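You operate a simulated robot arm through the tools that you are given. There is no shell and no other tool. Be economical: measure what you need, move in short steps, check, and stop when the job is done.

You run a simulated robot arm. Do the job below in one go: nothing can be reset, and whatever is moved stays where it is left.

JOB
Put things in order on the dressing table top. At the end: the black rolled socks from the dressing table top is on the pink saucer; the teal lip balm tube stands where the black rolled socks stood; the cedar block from the dressing table top stands where the teal lip balm tube stood; the round brush from the dressing table top stands where the cedar block stood; whatever was shut is shut again. Leave all else as you found it, and nothing knocked over.

It is judged by the outcome, as a careful person would: the job done as asked, and still so three seconds after it is handed in. It fails if anything else is knocked over, pushed out of place, dropped, spilled or broken.

ROBOT AND FRAMES
A 5-joint arm with a two-finger parallel gripper, fixed in place. Base frame: the origin is at the foot of the arm, x ahead of it, y to its left, z up; the work surface is at about z = 0. Units: m, degrees, N and s.
With the tool pointing down near the work surface it reaches from about 0.26 to 0.6 m from the base axis. Its first joint turns from -66.0 to 66.0 degrees. The tool tilts only in the upright plane through the base axis and itself; it spins freely about its own axis. Payload 1.57 kg.
The TCP is the grasp point between the finger pads, 0.03 m short of the fingertips. In the tool frame z runs along the fingers and y along their closing line. Largest opening 0.08 m; finger width 0.017, thickness 0.012; the body of the gripper, 0.04 by 0.082 m, starts 0.08 m behind the TCP.
Orientation is that of the tool frame in the base frame, as a unit quaternion [x, y, z, w]. With the fingers straight down and closing along the base's y, the tool's x points along the base's -x, its y along +y and its z along -z.

CONTROLS
- The arm moves only by the tool move_arm. Its argument "moves" is a list of rows, each a list of 7 numbers: the closure in counts, from 0 (fully open) to 255 (shut), then the shift along the base's x, y, z in cm, then the turn, a rotation vector about the base's x, y, z in degrees. In form: [[jaw, tx, ty, tz, wx, wy, wz], ...]. A call has 1 to 20 rows; each row is the pose to reach, as a shift and turn from the pose commanded when the call began. Each row takes 0.2 s and may step no farther than 0.05 m and 8.6 degrees from the row before; otherwise, or with a gripper value out of range, the whole call is refused. A pose out of reach is approached as far as the arm can. The call stops where the force on the tool passes 40 N (or 10 N more than at its start, if that is more) or the arm is blocked; 0.2 s more then pass. Each finger travels about 0.153 m/s and halts on what it meets, pressing with about 22 N; the grip force reading is that of the motor and also rises with nothing between the fingers. The clock runs only during rows and for 0.2 s after the last one: add rows that repeat a pose to give the fingers time. It gives the time, the measured TCP pose, the force on the tool (base axes), the opening and the grip force at its end, in the units of the frame above (readings bear some noise), and new pictures: "views" is both (left out), scene, wrist or none.
- Cameras (640 x 400 px; columns grow to the right, rows downward): "scene" is fixed at [0.034, 0.4, 0.5341]; the picture's right is [-0.68, -0.73, 0.00], its down [-0.44, 0.41, -0.80] and it looks along [0.58, -0.54, -0.61] (base axes); focal length 256 px, centre (320, 200). "wrist" rides on the gripper at [0.072, -0.007, -0.122] in the tool frame; the picture's right is [0.09, 1.00, 0.00], its down [-0.84, 0.08, -0.54] and it looks along [-0.54, 0.05, 0.84] (tool axes); focal length 238 px, centre (320, 200). There is no depth. A picture from a camera that has moved, and an enlarged one, comes with that camera's place and axes in the base frame and with its lens. The place of the scene camera against the robot may be out by one fixed shift of up to 0.025 m in any direction.
- enlarge(camera, box): a new picture of the part [left, top, right, bottom] of that camera's present view, enlarged. No time passes.
- close_job(): hands the job in; it is judged then, once.

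Work in short steps. Places have to be worked out from the pictures, the camera data and where the tool is seen: move nearer, look again, correct. Check each grasp and each placing, and mend what went wrong. You have 120 turns and 170 pictures in all, those below and enlarged ones among them. Open the gripper and draw the arm clear of the work before you hand the job in, unless the task says otherwise; then end with one line.

The tools are called after ">>>" as name(argument=value, ...) on one line, values as JSON. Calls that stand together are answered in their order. move_arm: Moves the arm, as the interface text tells. Its arguments: {"type":"object","properties":{"moves":{"type":"array"},"views":{"type":"string","enum":["both","scene","wrist","none"]}},"required":["moves"]} The other tools are called the same way: enlarge (camera, box) takes an enlarged picture of a part of a camera's view; close_job () hands the job in.

At the start:

```text
time: 0.0
tool_pos: [0.3918, 0.0126, 0.344]
tool_rot: [0.0, 1.0, 0.001, -0.001]
force: [-0.4, -0.1, 0.6]
opening: 0.08
finger_force: 0.1
```

scene: 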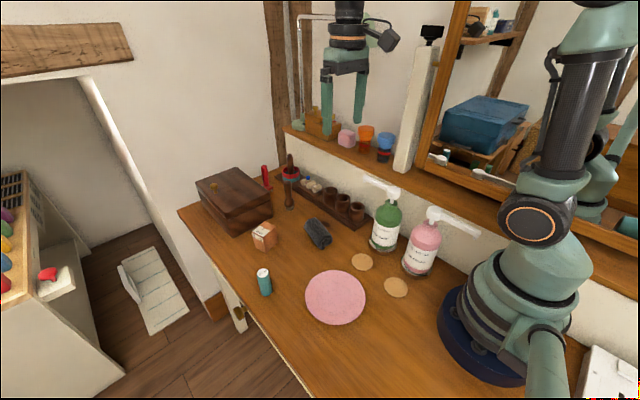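
wrist: 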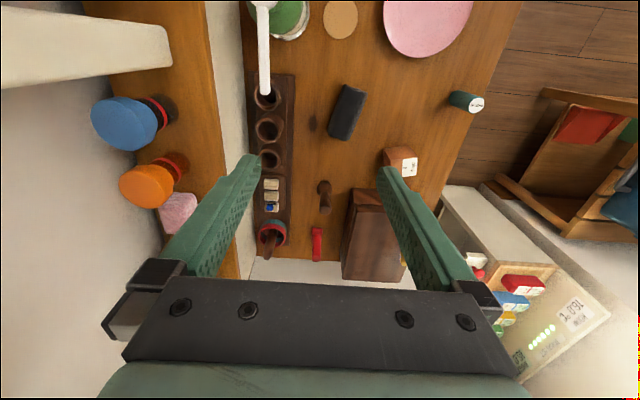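

I'll look closer at the table objects before moving anything.

>>> enlarge(camera="scene", box=[180, 140, 400, 330])

>>> enlarge(camera="wrist", box=[230, 0, 510, 290])

```text
2.11 times, centred on (290, 235) of scene
camera zoom: at [0.034, 0.4, 0.5341], right [-0.68, -0.73, 0.0], down [-0.44, 0.41, -0.8], along [0.58, -0.54, -0.61], focal length 539 px, centre (383, 126)
```

zoom: 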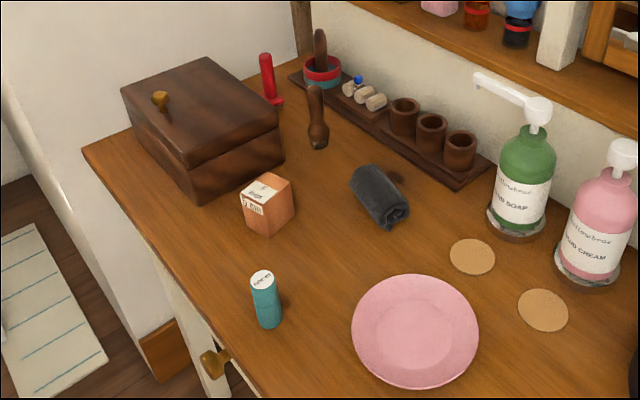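

```text
1.38 times, centred on (370, 145) of wrist
camera zoom: at [0.3196, 0.0069, 0.4641], right [-0.09, 1.0, 0.0], down [0.84, 0.08, 0.54], along [0.54, 0.05, -0.84], focal length 329 px, centre (251, 276)
```

zoom: 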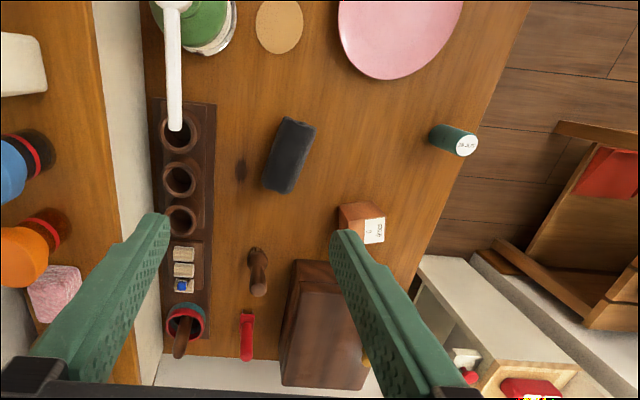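

Check which item is the round brush.

>>> enlarge(camera="scene", box=[250, 145, 340, 215])

>>> enlarge(camera="wrist", box=[250, 140, 420, 290])

```text
5.71 times, centred on (295, 180) of scene
camera zoom: at [0.034, 0.4, 0.5341], right [-0.68, -0.73, 0.0], down [-0.44, 0.41, -0.8], along [0.58, -0.54, -0.61], focal length 1462 px, centre (463, 314)
```

zoom: 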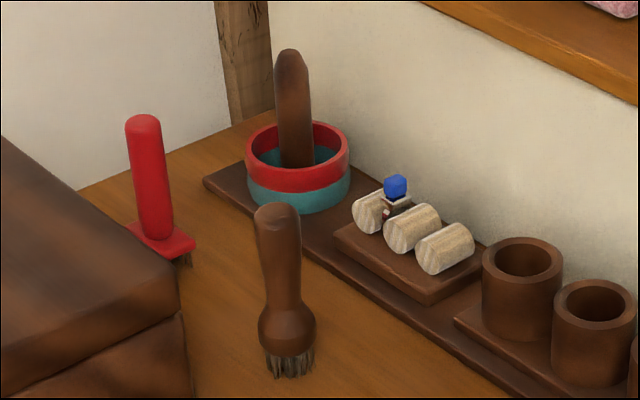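

```text
2.67 times, centred on (335, 215) of wrist
camera zoom: at [0.3196, 0.0069, 0.4641], right [-0.09, 1.0, 0.0], down [0.84, 0.08, 0.54], along [0.54, 0.05, -0.84], focal length 636 px, centre (280, 160)
```

zoom: 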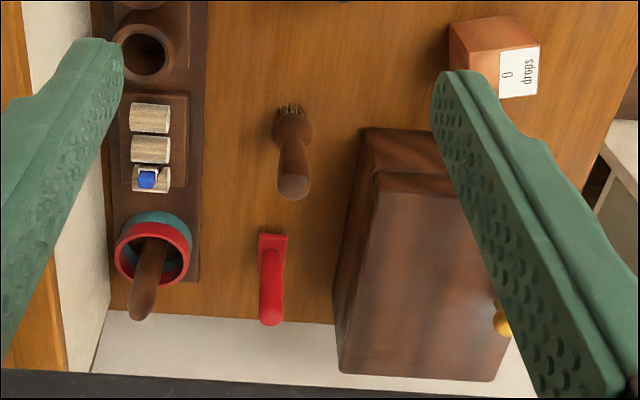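

The brown upright item on bristles is the round brush (~(0.567,0.039)). Estimates: socks (0.41,0.064), cedar (0.496,0.195), balm (0.375,0.265). I move sideways for a second, more central view.

>>> move_arm(moves=[[0, -2, 4, -1, 0, 0, 0], [0, -4, 8, -2, 0, 0, 0], [0, -6, 12, -3, 0, 0, 0], [0, -7, 14, -4, 0, 0, 0], [0, -7, 14, -4, 0, 0, 0]], views="wrist")

```text
time: 1.2
tool_pos: [0.3195, 0.1525, 0.3032]
tool_rot: [0.0, 1.0, 0.0, 0.0]
force: [0.1, -0.5, 0.1]
opening: 0.0803
finger_force: 0.1
camera wrist: at [0.2488, 0.146, 0.425], right [-0.09, 1.0, 0.0], down [0.84, 0.08, 0.54], along [0.54, 0.05, -0.84], focal length 238 px, centre (320, 200)
```

wrist: 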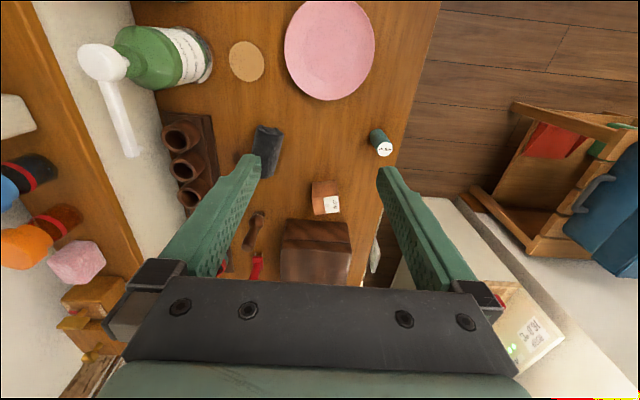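

>>> enlarge(camera="wrist", box=[230, 0, 430, 125])

>>> enlarge(camera="wrist", box=[240, 110, 410, 216])

```text
3.20 times, centred on (330, 62) of wrist
camera zoom: at [0.2488, 0.146, 0.425], right [-0.09, 1.0, 0.0], down [0.84, 0.08, 0.54], along [0.54, 0.05, -0.84], focal length 763 px, centre (288, 640)
```

zoom: 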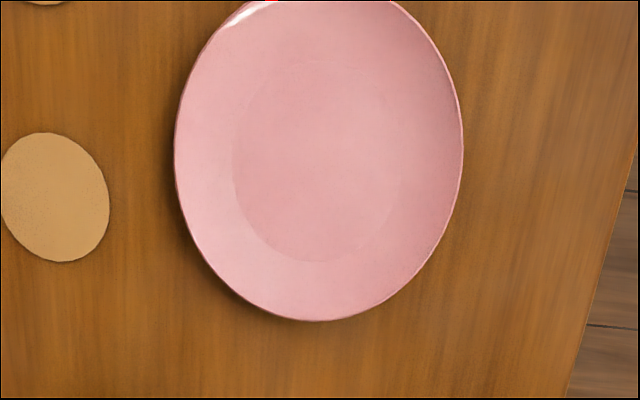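

```text
3.76 times, centred on (325, 163) of wrist
camera zoom: at [0.2488, 0.146, 0.425], right [-0.09, 1.0, 0.0], down [0.84, 0.08, 0.54], along [0.54, 0.05, -0.84], focal length 897 px, centre (301, 339)
```

zoom: 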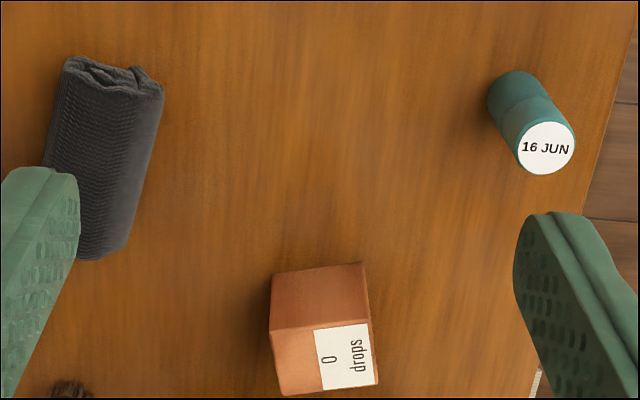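

Estimates now: saucer centre (0.254,0.160) r 0.066; socks centre (0.415,0.066) axis ~ -7° from x; balm (0.3745,0.261) h≈0.068; cedar (0.493,0.184), yaw ≈+9°. Next I go above the socks.

>>> move_arm(moves=[[0, 2, -2, -3, 0, 0, -2], [0, 4, -4, -6, 0, 0, -4], [0, 6, -6, -9, 0, 0, -7], [0, 8, -8, -12, 0, 0, -7], [0, 9.5, -8.6, -15, 0, 0, -7], [0, 9.5, -8.6, -17, 0, 0, -7], [0, 9.5, -8.6, -17, 0, 0, -7]])

```text
time: 2.8
tool_pos: [0.4155, 0.0692, 0.1332]
tool_rot: [0.061, 0.998, 0.0, 0.0]
force: [0.4, 1.4, -0.3]
opening: 0.0799
finger_force: 0.1
camera wrist: at [0.3442, 0.0714, 0.2539], right [0.03, 1.0, 0.0], down [0.84, -0.03, 0.54], along [0.54, -0.02, -0.84], focal length 238 px, centre (320, 200)
```

scene: 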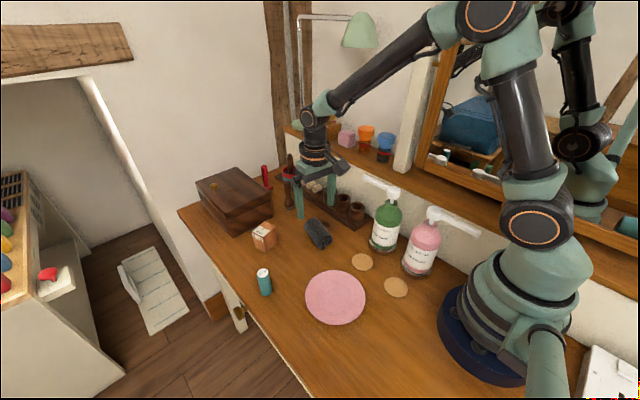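
wrist: 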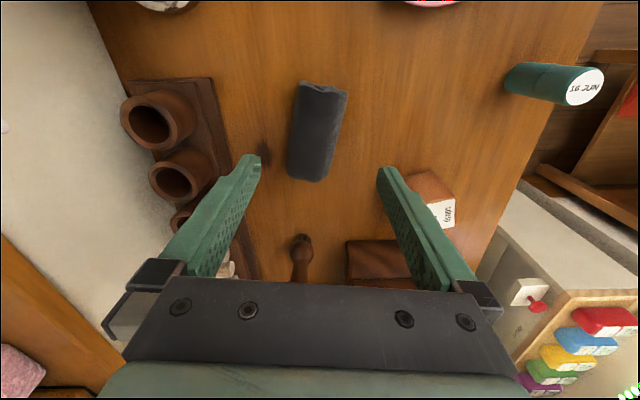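

Socks run from about (0.371,0.072) to (0.455,0.055), so centre (0.413,0.063), yaw about -12°. I descend with those corrections and look near the bottom.

>>> move_arm(moves=[[0, -0.3, -0.4, -2, 0, 0, -5], [0, -0.3, -0.4, -5, 0, 0, -5], [0, -0.3, -0.4, -7, 0, 0, -5], [0, -0.3, -0.4, -9, 0, 0, -5], [0, -0.3, -0.4, -9.6, 0, 0, -5], [0, -0.3, -0.4, -9.6, 0, 0, -5]])

```text
time: 4.2
tool_pos: [0.4133, 0.0633, 0.0381]
tool_rot: [0.104, 0.995, 0.0, 0.0]
force: [-0.1, 0.1, 0.0]
opening: 0.0799
finger_force: 0.1
camera wrist: at [0.3419, 0.072, 0.1582], right [0.12, 0.99, 0.0], down [0.83, -0.1, 0.54], along [0.54, -0.06, -0.84], focal length 238 px, centre (320, 200)
```

scene: 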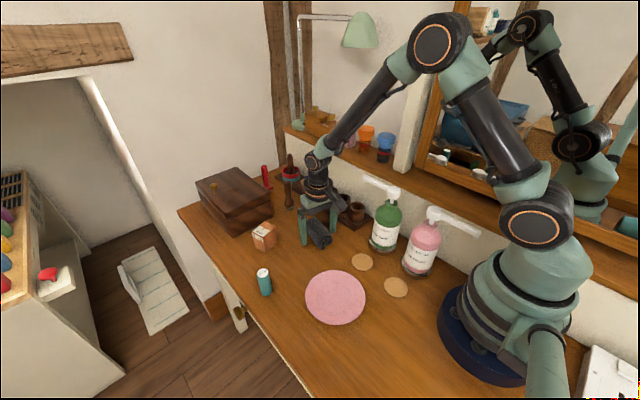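
wrist: 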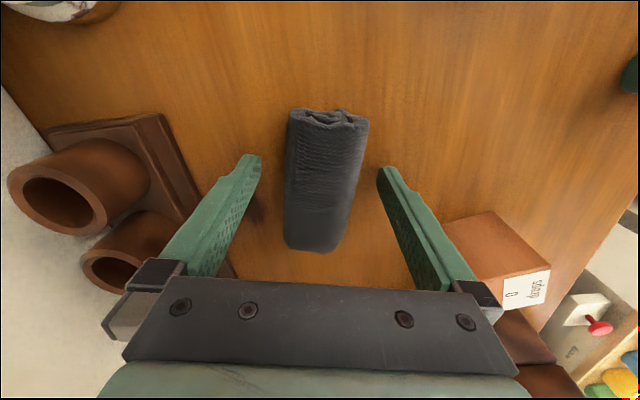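

Socks are centred between the fingers. I lower 3 mm and close.

>>> move_arm(moves=[[0, 0, 0, -0.3, 0, 0, -4], [255, 0, 0, -0.3, 0, 0, -4], [255, 0, 0, -0.3, 0, 0, -4], [255, 0, 0, -0.3, 0, 0, -4], [255, 0, 0, -0.3, 0, 0, -4]], views="none")

>>> move_arm(moves=[[255, 0, 0, 2, 0, 0, 0], [255, 0, 0, 5, 0, 0, 0], [255, 0, 0, 8, 0, 0, 0], [255, 0, 0, 8, 0, 0, 0]])

```text
time: 5.4
tool_pos: [0.413, 0.0633, 0.0341]
tool_rot: [0.139, 0.99, -0.001, 0.0]
force: [0.6, 0.8, 0.4]
opening: 0.0564
finger_force: 21.7
```

```text
time: 6.4
tool_pos: [0.4158, 0.0607, 0.1163]
tool_rot: [0.139, 0.99, 0.0, 0.001]
force: [0.5, 1.4, -1.2]
opening: 0.0566
finger_force: 22.2
camera wrist: at [0.3451, 0.0745, 0.2362], right [0.19, 0.98, 0.0], down [0.83, -0.16, 0.54], along [0.53, -0.1, -0.84], focal length 238 px, centre (320, 200)
```

scene: 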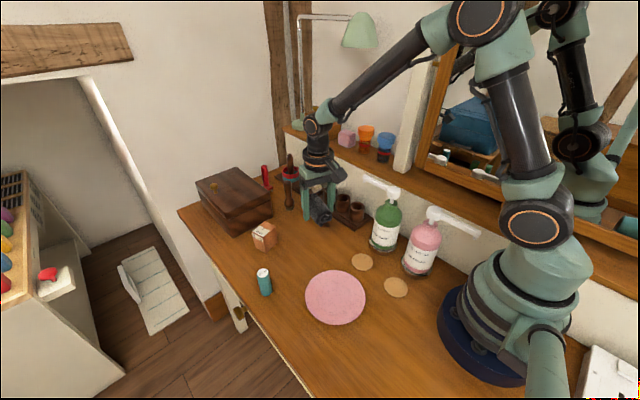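
wrist: 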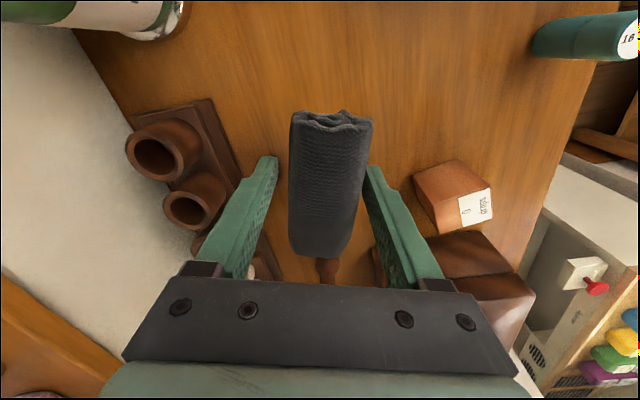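

Socks held (opening 0.0565, force 22). I carry them above the saucer at (0.254,0.160).

>>> move_arm(moves=[[255, -3, 2, 0, 0, 0, 0], [255, -6, 4, 0, 0, 0, 0], [255, -9, 6, 0, 0, 0, 0], [255, -12, 8, 0, 0, 0, 0], [255, -15, 9.5, 0, 0, 0, 0], [255, -16, 9.7, -2, 0, 0, 0], [255, -16, 9.7, -4, 0, 0, 0], [255, -16, 9.7, -4, 0, 0, 0]])

```text
time: 8.2
tool_pos: [0.2553, 0.1629, 0.0724]
tool_rot: [0.139, 0.99, 0.0, 0.0]
force: [1.0, -0.7, -0.9]
opening: 0.0564
finger_force: 21.7
camera wrist: at [0.1831, 0.1758, 0.1938], right [0.19, 0.98, 0.0], down [0.83, -0.16, 0.54], along [0.53, -0.1, -0.84], focal length 238 px, centre (320, 200)
```

scene: 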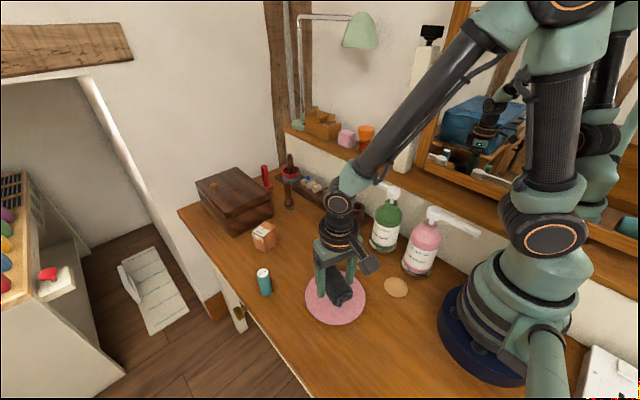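
wrist: 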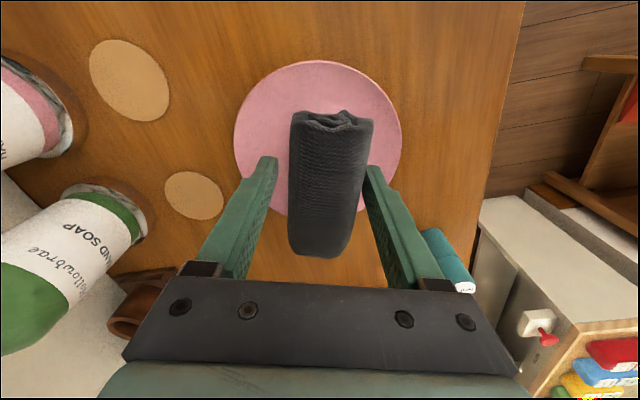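

Centred well over the saucer. I lower gently to about 1 cm above table-grasp height, watching force.

>>> move_arm(moves=[[255, -0.1, -0.2, -1, 0, 0, 0], [255, -0.1, -0.2, -1.8, 0, 0, 0], [255, -0.1, -0.2, -2.3, 0, 0, 0], [255, -0.1, -0.2, -2.6, 0, 0, 0], [255, -0.1, -0.2, -2.6, 0, 0, 0]], views="wrist")

```text
time: 9.4
tool_pos: [0.2539, 0.1598, 0.0489]
tool_rot: [0.139, 0.99, 0.0, 0.0]
force: [0.1, -0.2, -0.5]
opening: 0.0565
finger_force: 21.8
camera wrist: at [0.1828, 0.1726, 0.1694], right [0.19, 0.98, 0.0], down [0.83, -0.16, 0.54], along [0.53, -0.1, -0.84], focal length 238 px, centre (320, 200)
```

wrist: 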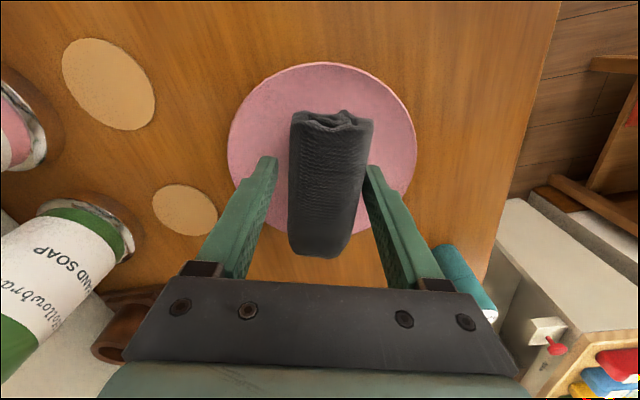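

No contact yet; I lower in 2 mm steps.

>>> move_arm(moves=[[255, 0, 0, -0.2, 0, 0, 0], [255, 0, 0, -0.2, 0, 0, 0], [255, 0, 0, -0.4, 0, 0, 0], [255, 0, 0, -0.4, 0, 0, 0]], views="none")

>>> move_arm(moves=[[255, 0, 0, -0.2, 0, 0, 0], [255, 0, 0, -0.2, 0, 0, 0]], views="none")

```text
time: 10.4
tool_pos: [0.253, 0.1584, 0.0449]
tool_rot: [0.14, 0.99, 0.0, -0.001]
force: [0.4, -0.6, -0.4]
opening: 0.0562
finger_force: 21.8
```

```text
time: 11.0
tool_pos: [0.2538, 0.1586, 0.0413]
tool_rot: [0.139, 0.99, 0.0, 0.0]
force: [0.5, 0.0, -0.6]
opening: 0.0562
finger_force: 22.0
```

Socks bottom should be within a few mm of the well; I open only slightly to keep fingertips off the rim, then lift.

>>> move_arm(moves=[[50, 0, 0, 0, 0, 0, 0], [50, 0, 0, 0, 0, 0, 0], [45, 0, 0, 0.3, 0, 0, 0], [40, 0, 0, 2, 0, 0, 0], [20, 0, 0, 5, 0, 0, 0], [0, 0, 0, 9, 0, 0, 0], [0, 0, 0, 9, 0, 0, 0]])

```text
time: 12.6
tool_pos: [0.2517, 0.1607, 0.1347]
tool_rot: [0.139, 0.99, 0.0, 0.0]
force: [-0.2, -0.2, 0.0]
opening: 0.0801
finger_force: 0.1
camera wrist: at [0.1817, 0.1741, 0.2551], right [0.19, 0.98, 0.0], down [0.83, -0.16, 0.54], along [0.53, -0.1, -0.84], focal length 238 px, centre (320, 200)
```

scene: 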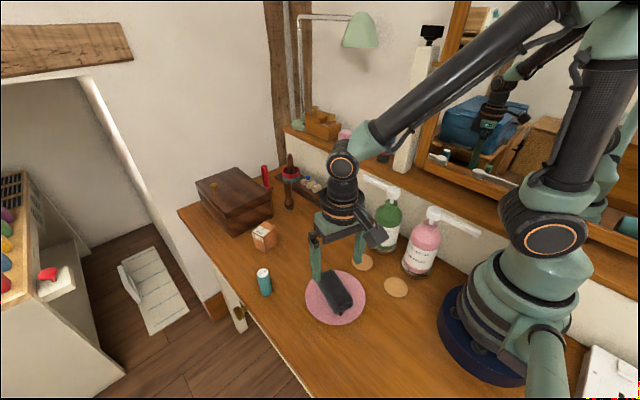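
wrist: 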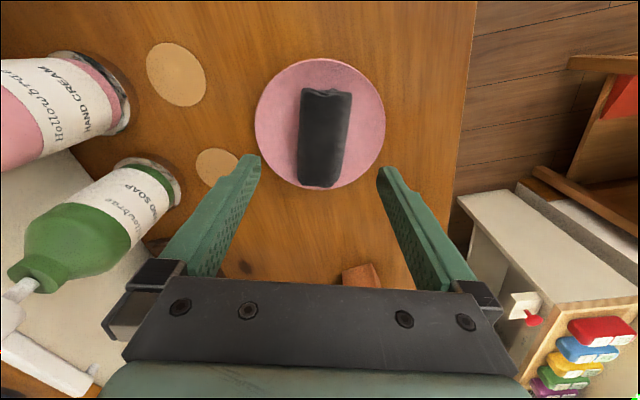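

Socks are on the saucer. Next I go above the balm at (0.3745,0.261), high enough to clear it, and look.

>>> move_arm(moves=[[0, 3, 2.5, 1, 0, 0, 5], [0, 6, 5, 1, 0, 0, 10], [0, 9, 7.6, 1, 0, 0, 16], [0, 12.1, 10.2, 1, 0, 0, 16], [0, 12.1, 10.2, 1, 0, 0, 16]], views="wrist")

```text
time: 13.8
tool_pos: [0.3724, 0.2598, 0.1429]
tool_rot: [0.0, 1.0, 0.001, -0.001]
force: [-0.1, 0.1, -0.8]
opening: 0.0801
finger_force: 0.1
camera wrist: at [0.3007, 0.2531, 0.2627], right [-0.09, 1.0, 0.0], down [0.84, 0.08, 0.54], along [0.54, 0.05, -0.84], focal length 238 px, centre (320, 200)
```

wrist: 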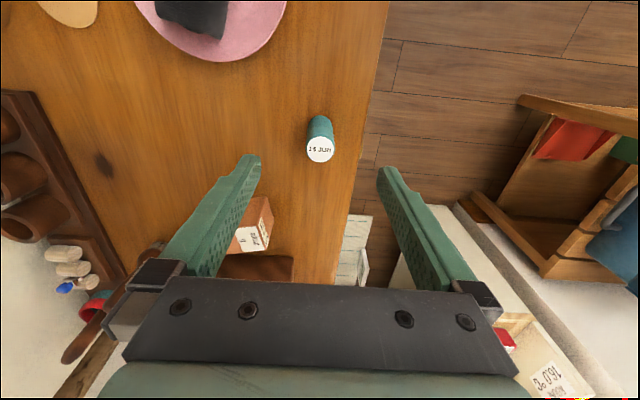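

Balm base/top both give (0.3755,0.260). I descend to z≈0.045 and close.

>>> move_arm(moves=[[0, 0.2, 0, -3, 0, 0, 0], [0, 0.2, 0, -6, 0, 0, 0], [0, 0.2, 0, -9, 0, 0, 0], [0, 0.2, 0, -9.8, 0, 0, 0], [0, 0.2, 0, -9.8, 0, 0, 0]], views="wrist")

>>> move_arm(moves=[[255, 0, 0, 0, 0, 0, 0], [255, 0, 0, 0, 0, 0, 0], [255, 0, 0, 0, 0, 0, 0]], views="wrist")

```text
time: 15.0
tool_pos: [0.3759, 0.2583, 0.0419]
tool_rot: [-0.001, 1.0, 0.0, -0.001]
force: [-0.2, 0.0, -0.3]
opening: 0.0801
finger_force: 0.0
camera wrist: at [0.3038, 0.2526, 0.1629], right [-0.09, 1.0, 0.0], down [0.84, 0.08, 0.54], along [0.54, 0.05, -0.84], focal length 238 px, centre (320, 200)
```

wrist: 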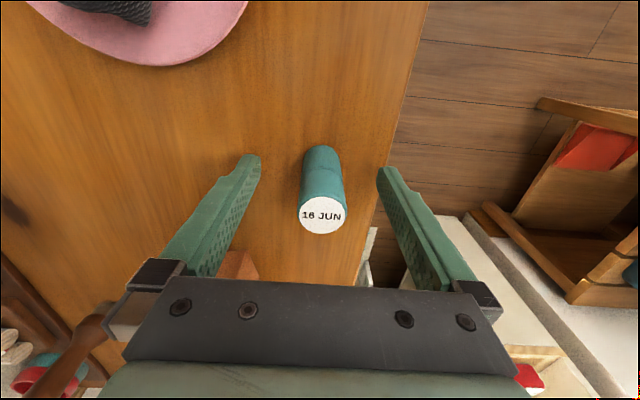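

```text
time: 15.8
tool_pos: [0.3746, 0.2597, 0.043]
tool_rot: [0.0, 1.0, -0.001, 0.001]
force: [0.0, -0.2, -0.2]
opening: 0.0248
finger_force: 21.9
camera wrist: at [0.3037, 0.2526, 0.163], right [-0.09, 1.0, 0.0], down [0.84, 0.08, 0.54], along [0.54, 0.05, -0.84], focal length 238 px, centre (320, 200)
```

wrist: 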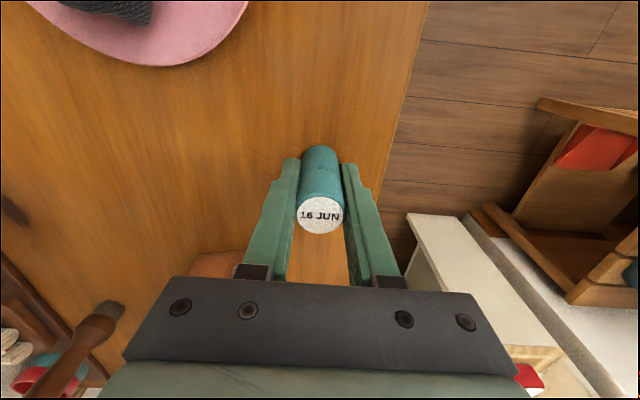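

Balm held (opening 0.025). Lift and carry to the socks' old spot (0.413,0.063).

>>> move_arm(moves=[[255, 0, 0, 3, 0, 0, 0], [255, 0, 0, 7, 0, 0, 0], [255, 1, -4, 7, 0, 0, 0], [255, 2, -8, 7, 0, 0, 0], [255, 3, -12, 7, 0, 0, 0], [255, 3.7, -16, 7, 0, 0, 0], [255, 3.7, -19.7, 7, 0, 0, 0], [255, 3.7, -19.7, 4, 0, 0, 0], [255, 3.7, -19.7, 2, 0, 0, 0], [255, 3.7, -19.7, 2, 0, 0, 0]])

```text
time: 18.0
tool_pos: [0.4125, 0.065, 0.064]
tool_rot: [0.0, 1.0, 0.0, 0.0]
force: [-0.8, 0.6, -1.1]
opening: 0.0248
finger_force: 22.1
camera wrist: at [0.3406, 0.058, 0.1846], right [-0.09, 1.0, 0.0], down [0.84, 0.08, 0.54], along [0.54, 0.05, -0.84], focal length 238 px, centre (320, 200)
```

scene: 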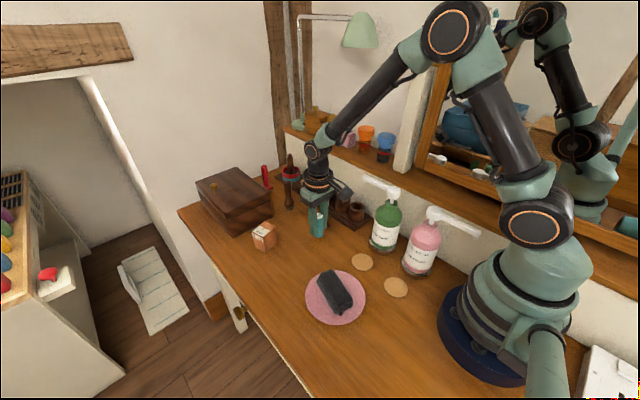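
wrist: 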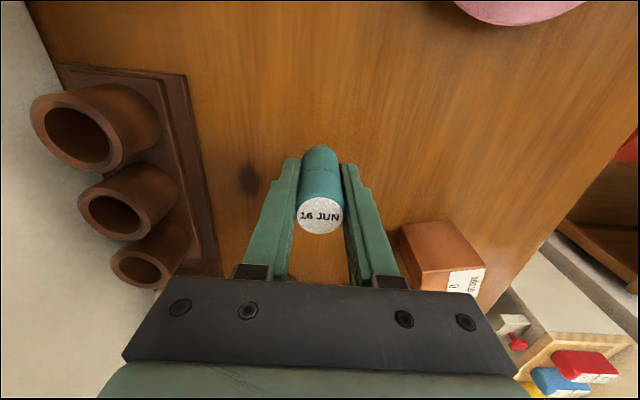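

Lower the last 2 cm to the grasp height.

>>> move_arm(moves=[[255, 0, 0, -1, 0, 0, 0], [255, 0, 0, -1.7, 0, 0, 0], [255, 0, 0, -1.9, 0, 0, 0], [255, 0, 0, -2, 0, 0, 0], [255, 0, 0, -2, 0, 0, 0]], views="none")

>>> move_arm(moves=[[200, 0, 0, 0, 0, 0, 0], [150, 0, 0, 0, 0, 0, 0], [0, 0, 0, 0, 0, 0, 0], [0, 0, 0, 0, 0, 0, 0], [0, 0, 0, 4, 0, 0, 0], [0, 0, 0, 9, 0, 0, 0], [0, 0, 0, 9, 0, 0, 0]])

```text
time: 19.2
tool_pos: [0.4125, 0.0646, 0.0441]
tool_rot: [0.0, 1.0, 0.0, 0.0]
force: [0.4, -0.1, 0.0]
opening: 0.025
finger_force: 21.5
```

```text
time: 20.8
tool_pos: [0.4122, 0.0642, 0.1316]
tool_rot: [0.0, 1.0, -0.001, 0.0]
force: [-0.3, -0.5, -0.3]
opening: 0.0799
finger_force: 0.2
camera wrist: at [0.3403, 0.0576, 0.2526], right [-0.09, 1.0, 0.0], down [0.84, 0.08, 0.54], along [0.54, 0.05, -0.84], focal length 238 px, centre (320, 200)
```

scene: 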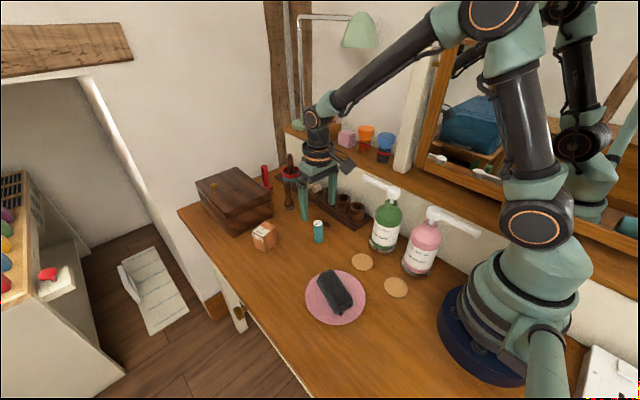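
wrist: 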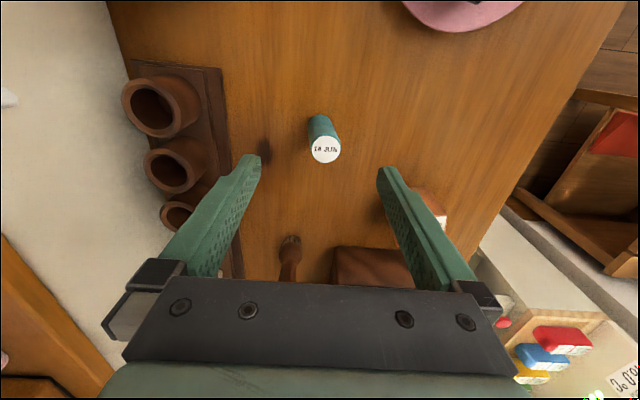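

Balm stands. Now to above the cedar block for a closer look.

>>> move_arm(moves=[[0, 0, 4, 2, 0, 0, 0], [0, 2, 8, 3, 0, 0, 4], [0, 5, 12, 3, 0, 0, 8], [0, 6, 12, 3, 0, 0, 9], [0, 6, 12, 3, 0, 0, 9]], views="wrist")

```text
time: 22.0
tool_pos: [0.4721, 0.1849, 0.1647]
tool_rot: [-0.078, 0.997, -0.001, 0.0]
force: [-1.0, 0.8, -1.0]
opening: 0.0798
finger_force: 0.1
camera wrist: at [0.403, 0.1674, 0.2845], right [-0.25, 0.97, 0.0], down [0.81, 0.21, 0.54], along [0.52, 0.13, -0.84], focal length 238 px, centre (320, 200)
```

wrist: 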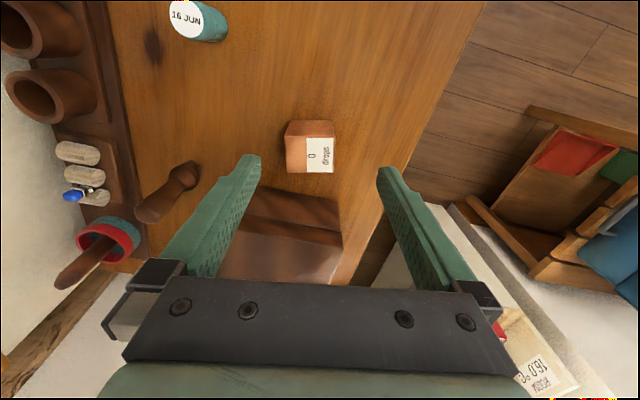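

>>> enlarge(camera="wrist", box=[220, 100, 380, 200])

```text
4.00 times, centred on (300, 150) of wrist
camera zoom: at [0.403, 0.1674, 0.2845], right [-0.25, 0.97, 0.0], down [0.81, 0.21, 0.54], along [0.52, 0.13, -0.84], focal length 953 px, centre (400, 400)
```

zoom: 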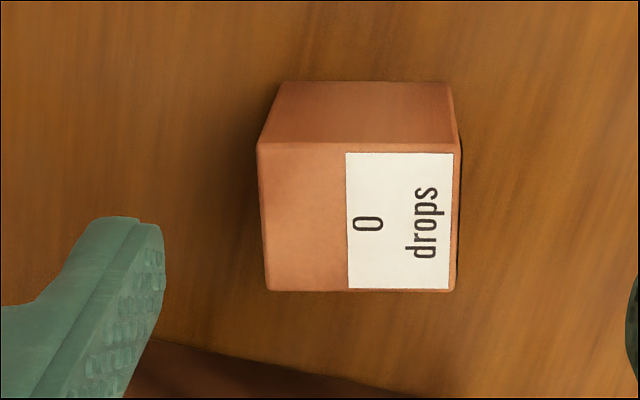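

Block centre (0.4946,0.1793), yaw ≈14.5°, about 0.049×0.039×0.056 m. Box is ~6 cm beyond. I align and descend.

>>> move_arm(moves=[[0, 2.1, -0.3, -1, 0, 0, 5.5], [0, 2.1, -0.3, -4, 0, 0, 5.5], [0, 2.1, -0.3, -7, 0, 0, 5.5], [0, 2.1, -0.3, -7, 0, 0, 5.5]])

```text
time: 23.0
tool_pos: [0.4957, 0.1798, 0.0931]
tool_rot: [-0.126, 0.992, 0.0, 0.0]
force: [-0.3, 0.1, 0.5]
opening: 0.08
finger_force: 0.0
camera wrist: at [0.4274, 0.1562, 0.2136], right [-0.34, 0.94, 0.0], down [0.79, 0.28, 0.54], along [0.51, 0.18, -0.84], focal length 238 px, centre (320, 200)
```

scene: 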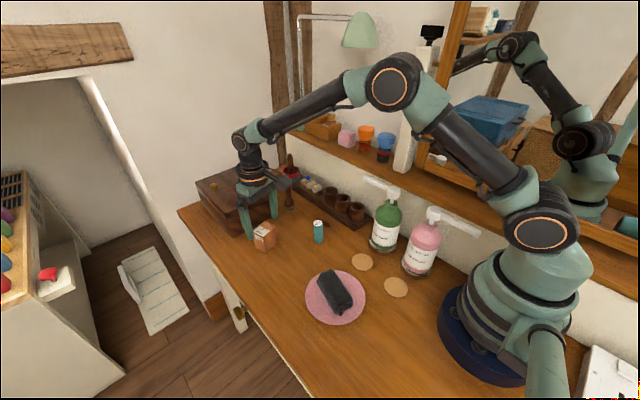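
wrist: 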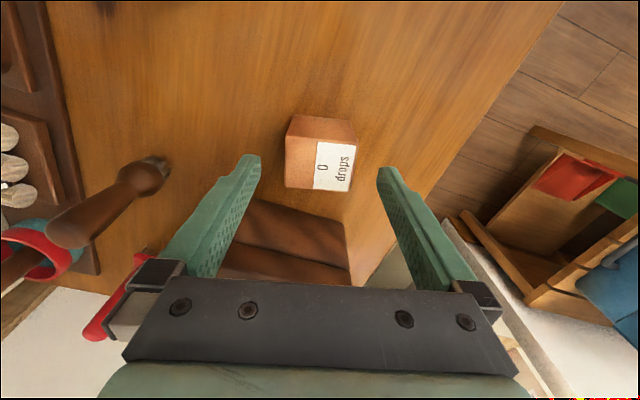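

Aligned. Descend to z≈0.040 and close.

>>> move_arm(moves=[[0, 0, 0, -2, 0, 0, 0], [0, 0, 0, -4, 0, 0, 0], [0, 0, 0, -5.3, 0, 0, 0], [0, 0, 0, -5.3, 0, 0, 0]], views="wrist")

>>> move_arm(moves=[[255, 0, 0, 0, 0, 0, 0], [255, 0, 0, 0, 0, 0, 0], [255, 0, 0, 0, 0, 0, 0]], views="wrist")

```text
time: 24.0
tool_pos: [0.4934, 0.1803, 0.0398]
tool_rot: [-0.126, 0.992, 0.0, 0.0]
force: [-0.5, 0.1, 0.5]
opening: 0.0799
finger_force: 0.0
camera wrist: at [0.4258, 0.1568, 0.1603], right [-0.34, 0.94, 0.0], down [0.79, 0.28, 0.54], along [0.51, 0.18, -0.84], focal length 238 px, centre (320, 200)
```

wrist: 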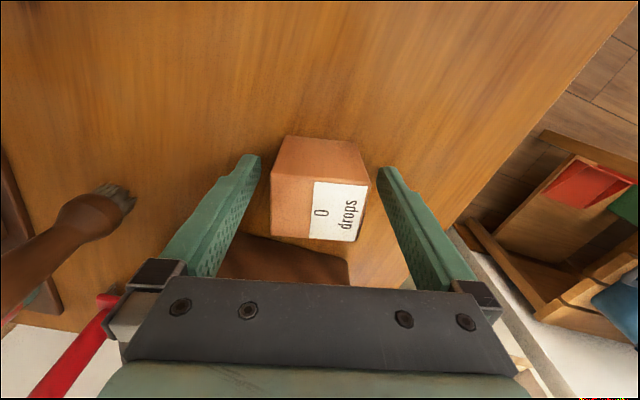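

```text
time: 24.8
tool_pos: [0.4937, 0.182, 0.0393]
tool_rot: [-0.126, 0.992, 0.0, 0.0]
force: [0.0, -0.2, 0.9]
opening: 0.0495
finger_force: 22.1
camera wrist: at [0.4258, 0.1568, 0.1605], right [-0.34, 0.94, 0.0], down [0.79, 0.28, 0.54], along [0.51, 0.18, -0.84], focal length 238 px, centre (320, 200)
```

wrist: 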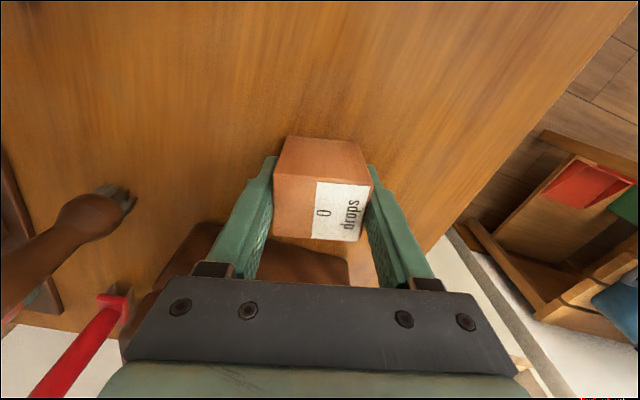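

Held (0.0495). Lift and carry to the balm's old spot (0.3755,0.260).

>>> move_arm(moves=[[255, 0, 0, 3, 0, 0, 0], [255, 0, 0, 6, 0, 0, 0], [255, -3.5, 2, 6, 0, 0, 0], [255, -7, 4.5, 6, 0, 0, 0], [255, -10, 7, 6, 0, 0, 0], [255, -11.9, 8, 6, 0, 0, 0], [255, -11.9, 8, 4, 0, 0, 0], [255, -11.9, 8, 2, 0, 0, 0], [255, -11.9, 8, 2, 0, 0, 0]])

```text
time: 26.8
tool_pos: [0.3753, 0.2603, 0.0608]
tool_rot: [-0.126, 0.992, 0.0, 0.001]
force: [0.0, -0.1, -0.7]
opening: 0.0495
finger_force: 22.0
camera wrist: at [0.3074, 0.2363, 0.1817], right [-0.34, 0.94, 0.0], down [0.79, 0.28, 0.54], along [0.51, 0.18, -0.84], focal length 238 px, centre (320, 200)
```

scene: 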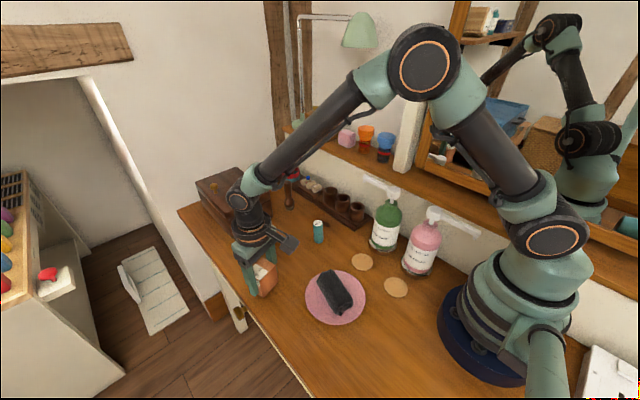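
wrist: 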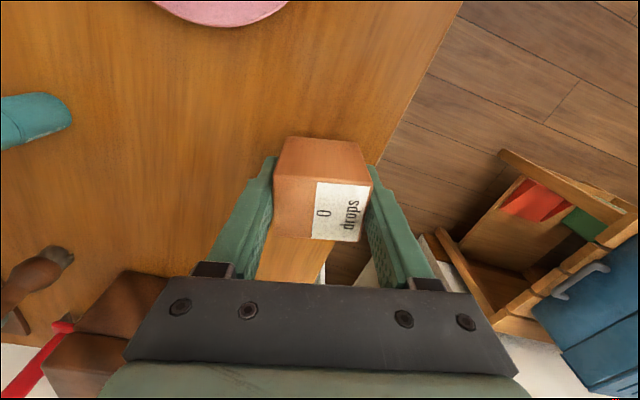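

Table edge is at y≈0.31, so the block fits. Lower and release.

>>> move_arm(moves=[[255, 0, 0, -1, 0, 0, 0], [255, 0, 0, -1.7, 0, 0, 0], [255, 0, 0, -1.95, 0, 0, 0], [255, 0, 0, -1.95, 0, 0, 0]], views="none")

>>> move_arm(moves=[[80, 0, 0, 0, 0, 0, 0], [50, 0, 0, 0, 0, 0, 0], [0, 0, 0, 0, 0, 0, 0], [0, 0, 0, 0, 0, 0, 0], [0, 0, 0, 4, 0, 0, 0], [0, 0, 0, 9, 0, 0, 0], [0, 0, 0, 13, 0, 0, 0], [0, 0, 0, 13, 0, 0, 0]])

```text
time: 27.8
tool_pos: [0.3743, 0.2599, 0.0423]
tool_rot: [-0.127, 0.992, 0.0, 0.0]
force: [0.1, 0.1, 0.5]
opening: 0.0495
finger_force: 22.1
```

```text
time: 29.6
tool_pos: [0.3725, 0.2611, 0.1711]
tool_rot: [-0.127, 0.992, 0.0, 0.0]
force: [-0.3, -0.5, -0.2]
opening: 0.08
finger_force: 0.1
camera wrist: at [0.3039, 0.2376, 0.2925], right [-0.34, 0.94, 0.0], down [0.79, 0.28, 0.54], along [0.51, 0.18, -0.84], focal length 238 px, centre (320, 200)
```

scene: 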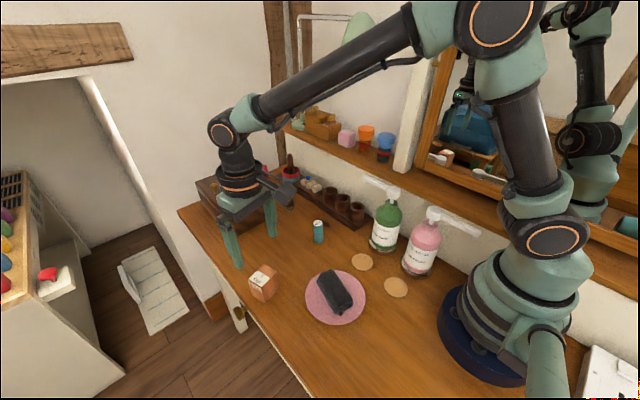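
wrist: 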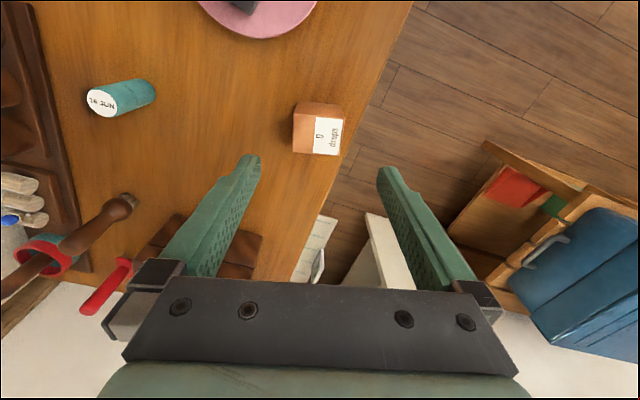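

Cedar placed. Now to above/in front of the brush at safe height for measurement.

>>> move_arm(moves=[[60, 2, -4, 2, 0, 0, -4], [60, 4, -8, 3, 0, 0, -8], [60, 6, -12, 3, 0, 0, -12], [60, 8, -16, 3, 0, 0, -14.5], [60, 11, -19, 3, 0, 0, -14.5], [60, 13, -22, 3, 0, 0, -14.5], [60, 13, -22, 3, 0, 0, -14.5]])

```text
time: 31.2
tool_pos: [0.5036, 0.0417, 0.2012]
tool_rot: [0.0, 1.0, 0.0, -0.001]
force: [-0.8, 0.4, 0.0]
opening: 0.061
finger_force: 0.0
camera wrist: at [0.4318, 0.035, 0.3235], right [-0.09, 1.0, 0.0], down [0.84, 0.08, 0.54], along [0.54, 0.05, -0.84], focal length 238 px, centre (320, 200)
```

scene: 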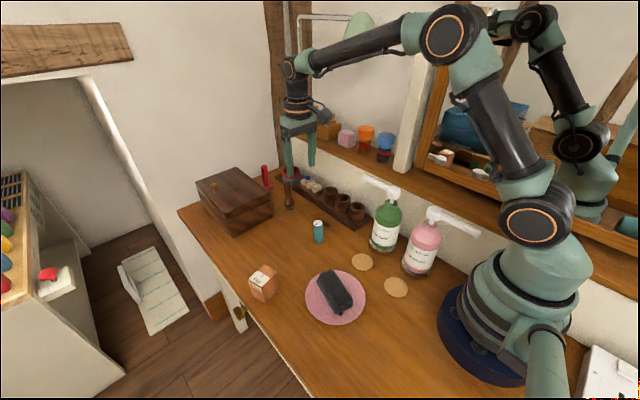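
wrist: 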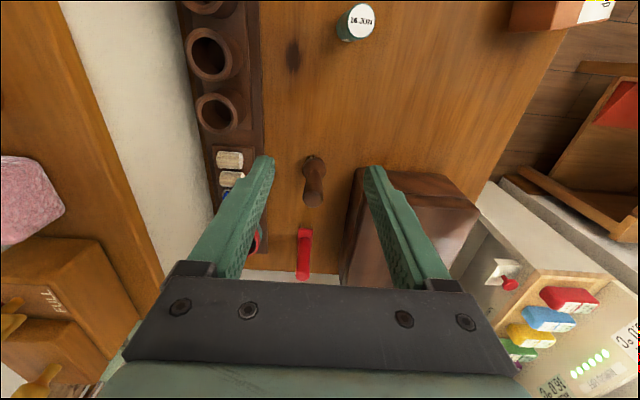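

>>> enlarge(camera="wrist", box=[250, 130, 410, 230])

```text
4.00 times, centred on (330, 180) of wrist
camera zoom: at [0.4318, 0.035, 0.3235], right [-0.09, 1.0, 0.0], down [0.84, 0.08, 0.54], along [0.54, 0.05, -0.84], focal length 953 px, centre (280, 280)
```

zoom: 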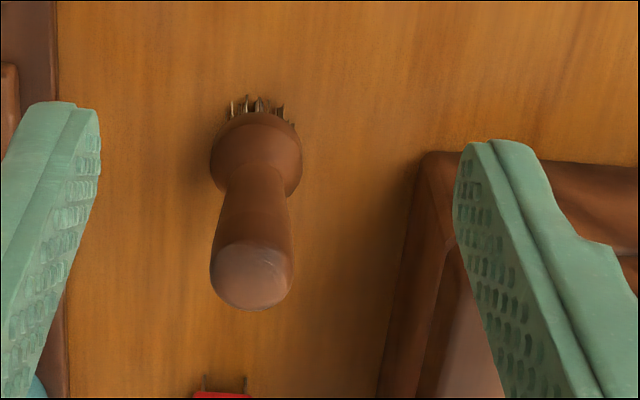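

Brush axis at about (0.571,0.040), height ~0.103, handle ⌀0.023; box's left face y≈0.103. I move over with a narrowed opening and come part way down.

>>> move_arm(moves=[[90, 3, 0, 0, 0, 0, 0], [90, 6.6, 0, 0, 0, 0, 0], [90, 6.6, 0, -3, 0, 0, 0], [90, 6.6, 0, -6, 0, 0, 0], [90, 6.6, 0, -6, 0, 0, 0]])

```text
time: 32.4
tool_pos: [0.573, 0.038, 0.1401]
tool_rot: [0.0, 1.0, 0.0, 0.0]
force: [0.5, 0.8, -0.7]
opening: 0.0517
finger_force: 0.0
camera wrist: at [0.5007, 0.0323, 0.2613], right [-0.09, 1.0, 0.0], down [0.84, 0.08, 0.54], along [0.54, 0.05, -0.84], focal length 238 px, centre (320, 200)
```

scene: 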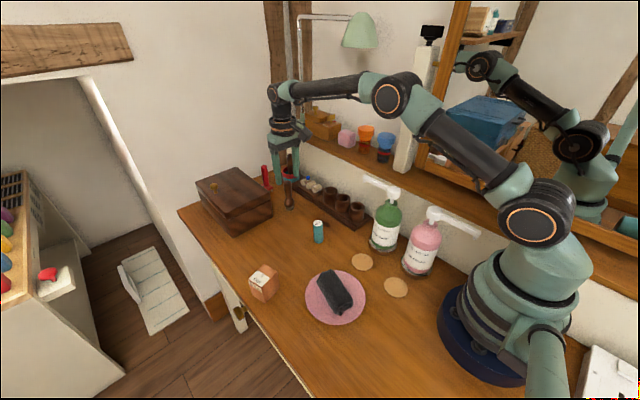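
wrist: 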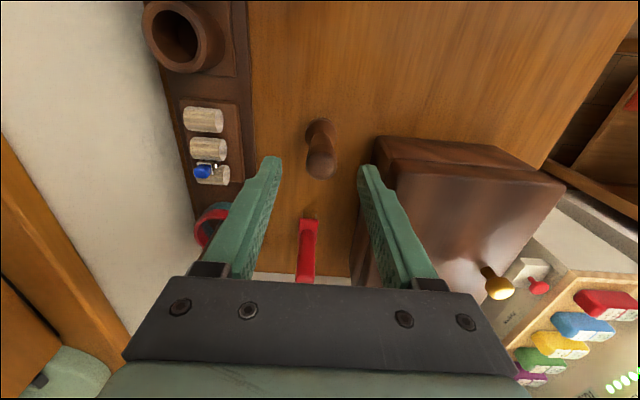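

Brush top at (0.571,0.039), aligned. Descend to z≈0.077.

>>> move_arm(moves=[[90, 0, 0, -2, 0, 0, 0], [90, 0, 0, -4, 0, 0, 0], [90, 0, 0, -6.2, 0, 0, 0], [90, 0, 0, -6.2, 0, 0, 0]], views="wrist")

>>> move_arm(moves=[[255, 0, 0, 0, 0, 0, 0], [255, 0, 0, 0, 0, 0, 0], [255, 0, 0, 0, 0, 0, 0]], views="both")

```text
time: 33.4
tool_pos: [0.5713, 0.0405, 0.0811]
tool_rot: [0.0, 1.0, 0.001, 0.0]
force: [-0.6, -0.4, 0.3]
opening: 0.0519
finger_force: 0.1
camera wrist: at [0.4995, 0.0338, 0.201], right [-0.09, 1.0, 0.0], down [0.84, 0.08, 0.54], along [0.54, 0.05, -0.84], focal length 238 px, centre (320, 200)
```

wrist: 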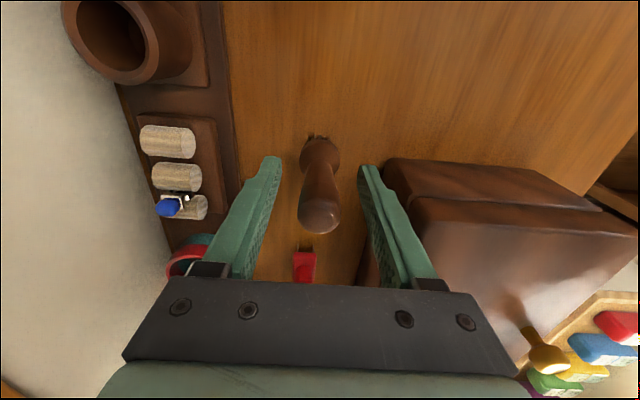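

```text
time: 34.2
tool_pos: [0.5701, 0.0397, 0.0809]
tool_rot: [0.0, 1.0, 0.0, 0.0]
force: [-0.1, 1.2, -0.5]
opening: 0.0219
finger_force: 22.1
camera wrist: at [0.4995, 0.0337, 0.2014], right [-0.09, 1.0, 0.0], down [0.84, 0.08, 0.54], along [0.54, 0.05, -0.84], focal length 238 px, centre (320, 200)
```

scene: 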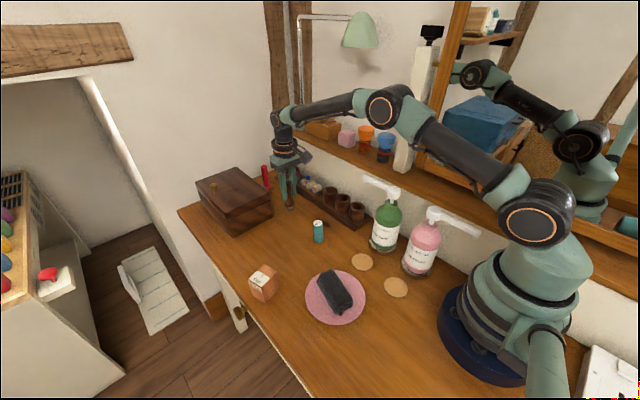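
wrist: 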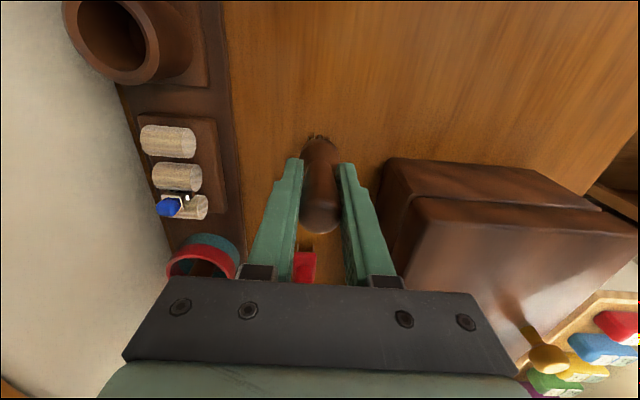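

Brush held (0.022). Lift, draw back in x, then across to the cedar's old spot (0.4946,0.1793).

>>> move_arm(moves=[[255, 0, 0, 2, 0, 0, 0], [255, 0, 0, 5, 0, 0, 0], [255, -1, 0, 8, 0, 0, 0], [255, -4, 1, 8, 0, 0, 0], [255, -7.6, 3, 8, 0, 0, 0], [255, -7.6, 7, 8, 0, 0, 0], [255, -7.6, 11, 8, 0, 0, 0], [255, -7.6, 14, 8, 0, 0, 0], [255, -7.6, 14, 5, 0, 0, 0], [255, -7.6, 14, 2, 0, 0, 0], [255, -7.6, 14, 2, 0, 0, 0]])

```text
time: 36.6
tool_pos: [0.4932, 0.1771, 0.101]
tool_rot: [0.0, 1.0, 0.0, 0.0]
force: [-1.1, 0.1, -0.6]
opening: 0.0221
finger_force: 22.2
camera wrist: at [0.4211, 0.1706, 0.2213], right [-0.09, 1.0, 0.0], down [0.84, 0.08, 0.54], along [0.54, 0.05, -0.84], focal length 238 px, centre (320, 200)
```

scene: 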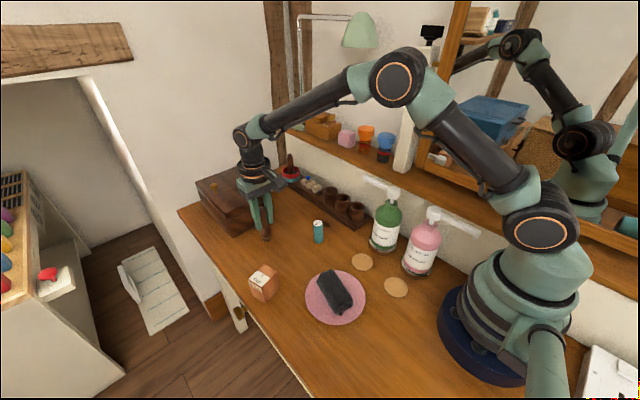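
wrist: 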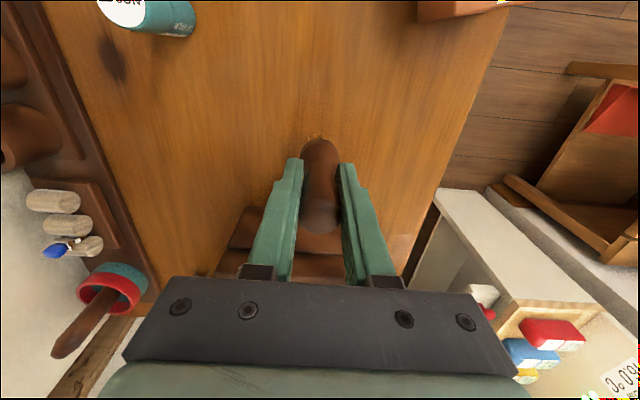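

Still upright in the grip. Lower the last 2 cm gently and check force before releasing.

>>> move_arm(moves=[[255, 0, 0, -1, 0, 0, 0], [255, 0, 0, -1.6, 0, 0, 0], [255, 0, 0, -1.9, 0, 0, 0], [255, 0, 0, -2, 0, 0, 0], [255, 0, 0, -2, 0, 0, 0]], views="wrist")

```text
time: 37.8
tool_pos: [0.4939, 0.1806, 0.0797]
tool_rot: [0.0, 1.0, 0.0, 0.0]
force: [-0.8, 1.0, 4.9]
opening: 0.0219
finger_force: 21.9
camera wrist: at [0.422, 0.174, 0.201], right [-0.09, 1.0, 0.0], down [0.84, 0.08, 0.54], along [0.54, 0.05, -0.84], focal length 238 px, centre (320, 200)
```

wrist: 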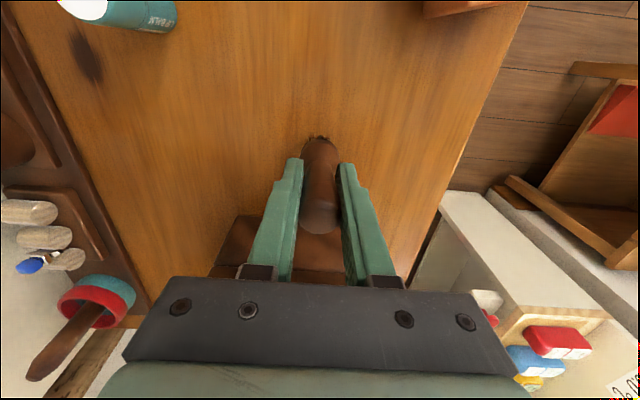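

Force z rose to ~5 N: the brush is on the table. Open slowly, then lift straight up.

>>> move_arm(moves=[[175, 0, 0, 0, 0, 0, 0], [150, 0, 0, 0, 0, 0, 0], [100, 0, 0, 0, 0, 0, 0], [60, 0, 0, 0, 0, 0, 0], [60, 0, 0, 0, 0, 0, 0], [60, 0, 0, 4, 0, 0, 0], [60, 0, 0, 8, 0, 0, 0], [60, -3, 0, 12, 0, 0, 0], [60, -7, -2, 15, 0, 0, 0], [0, -10, -4, 17, 0, 0, 0], [0, -10, -4, 17, 0, 0, 0]])

```text
refused: row 9 steps farther than a row can; nothing moved
```

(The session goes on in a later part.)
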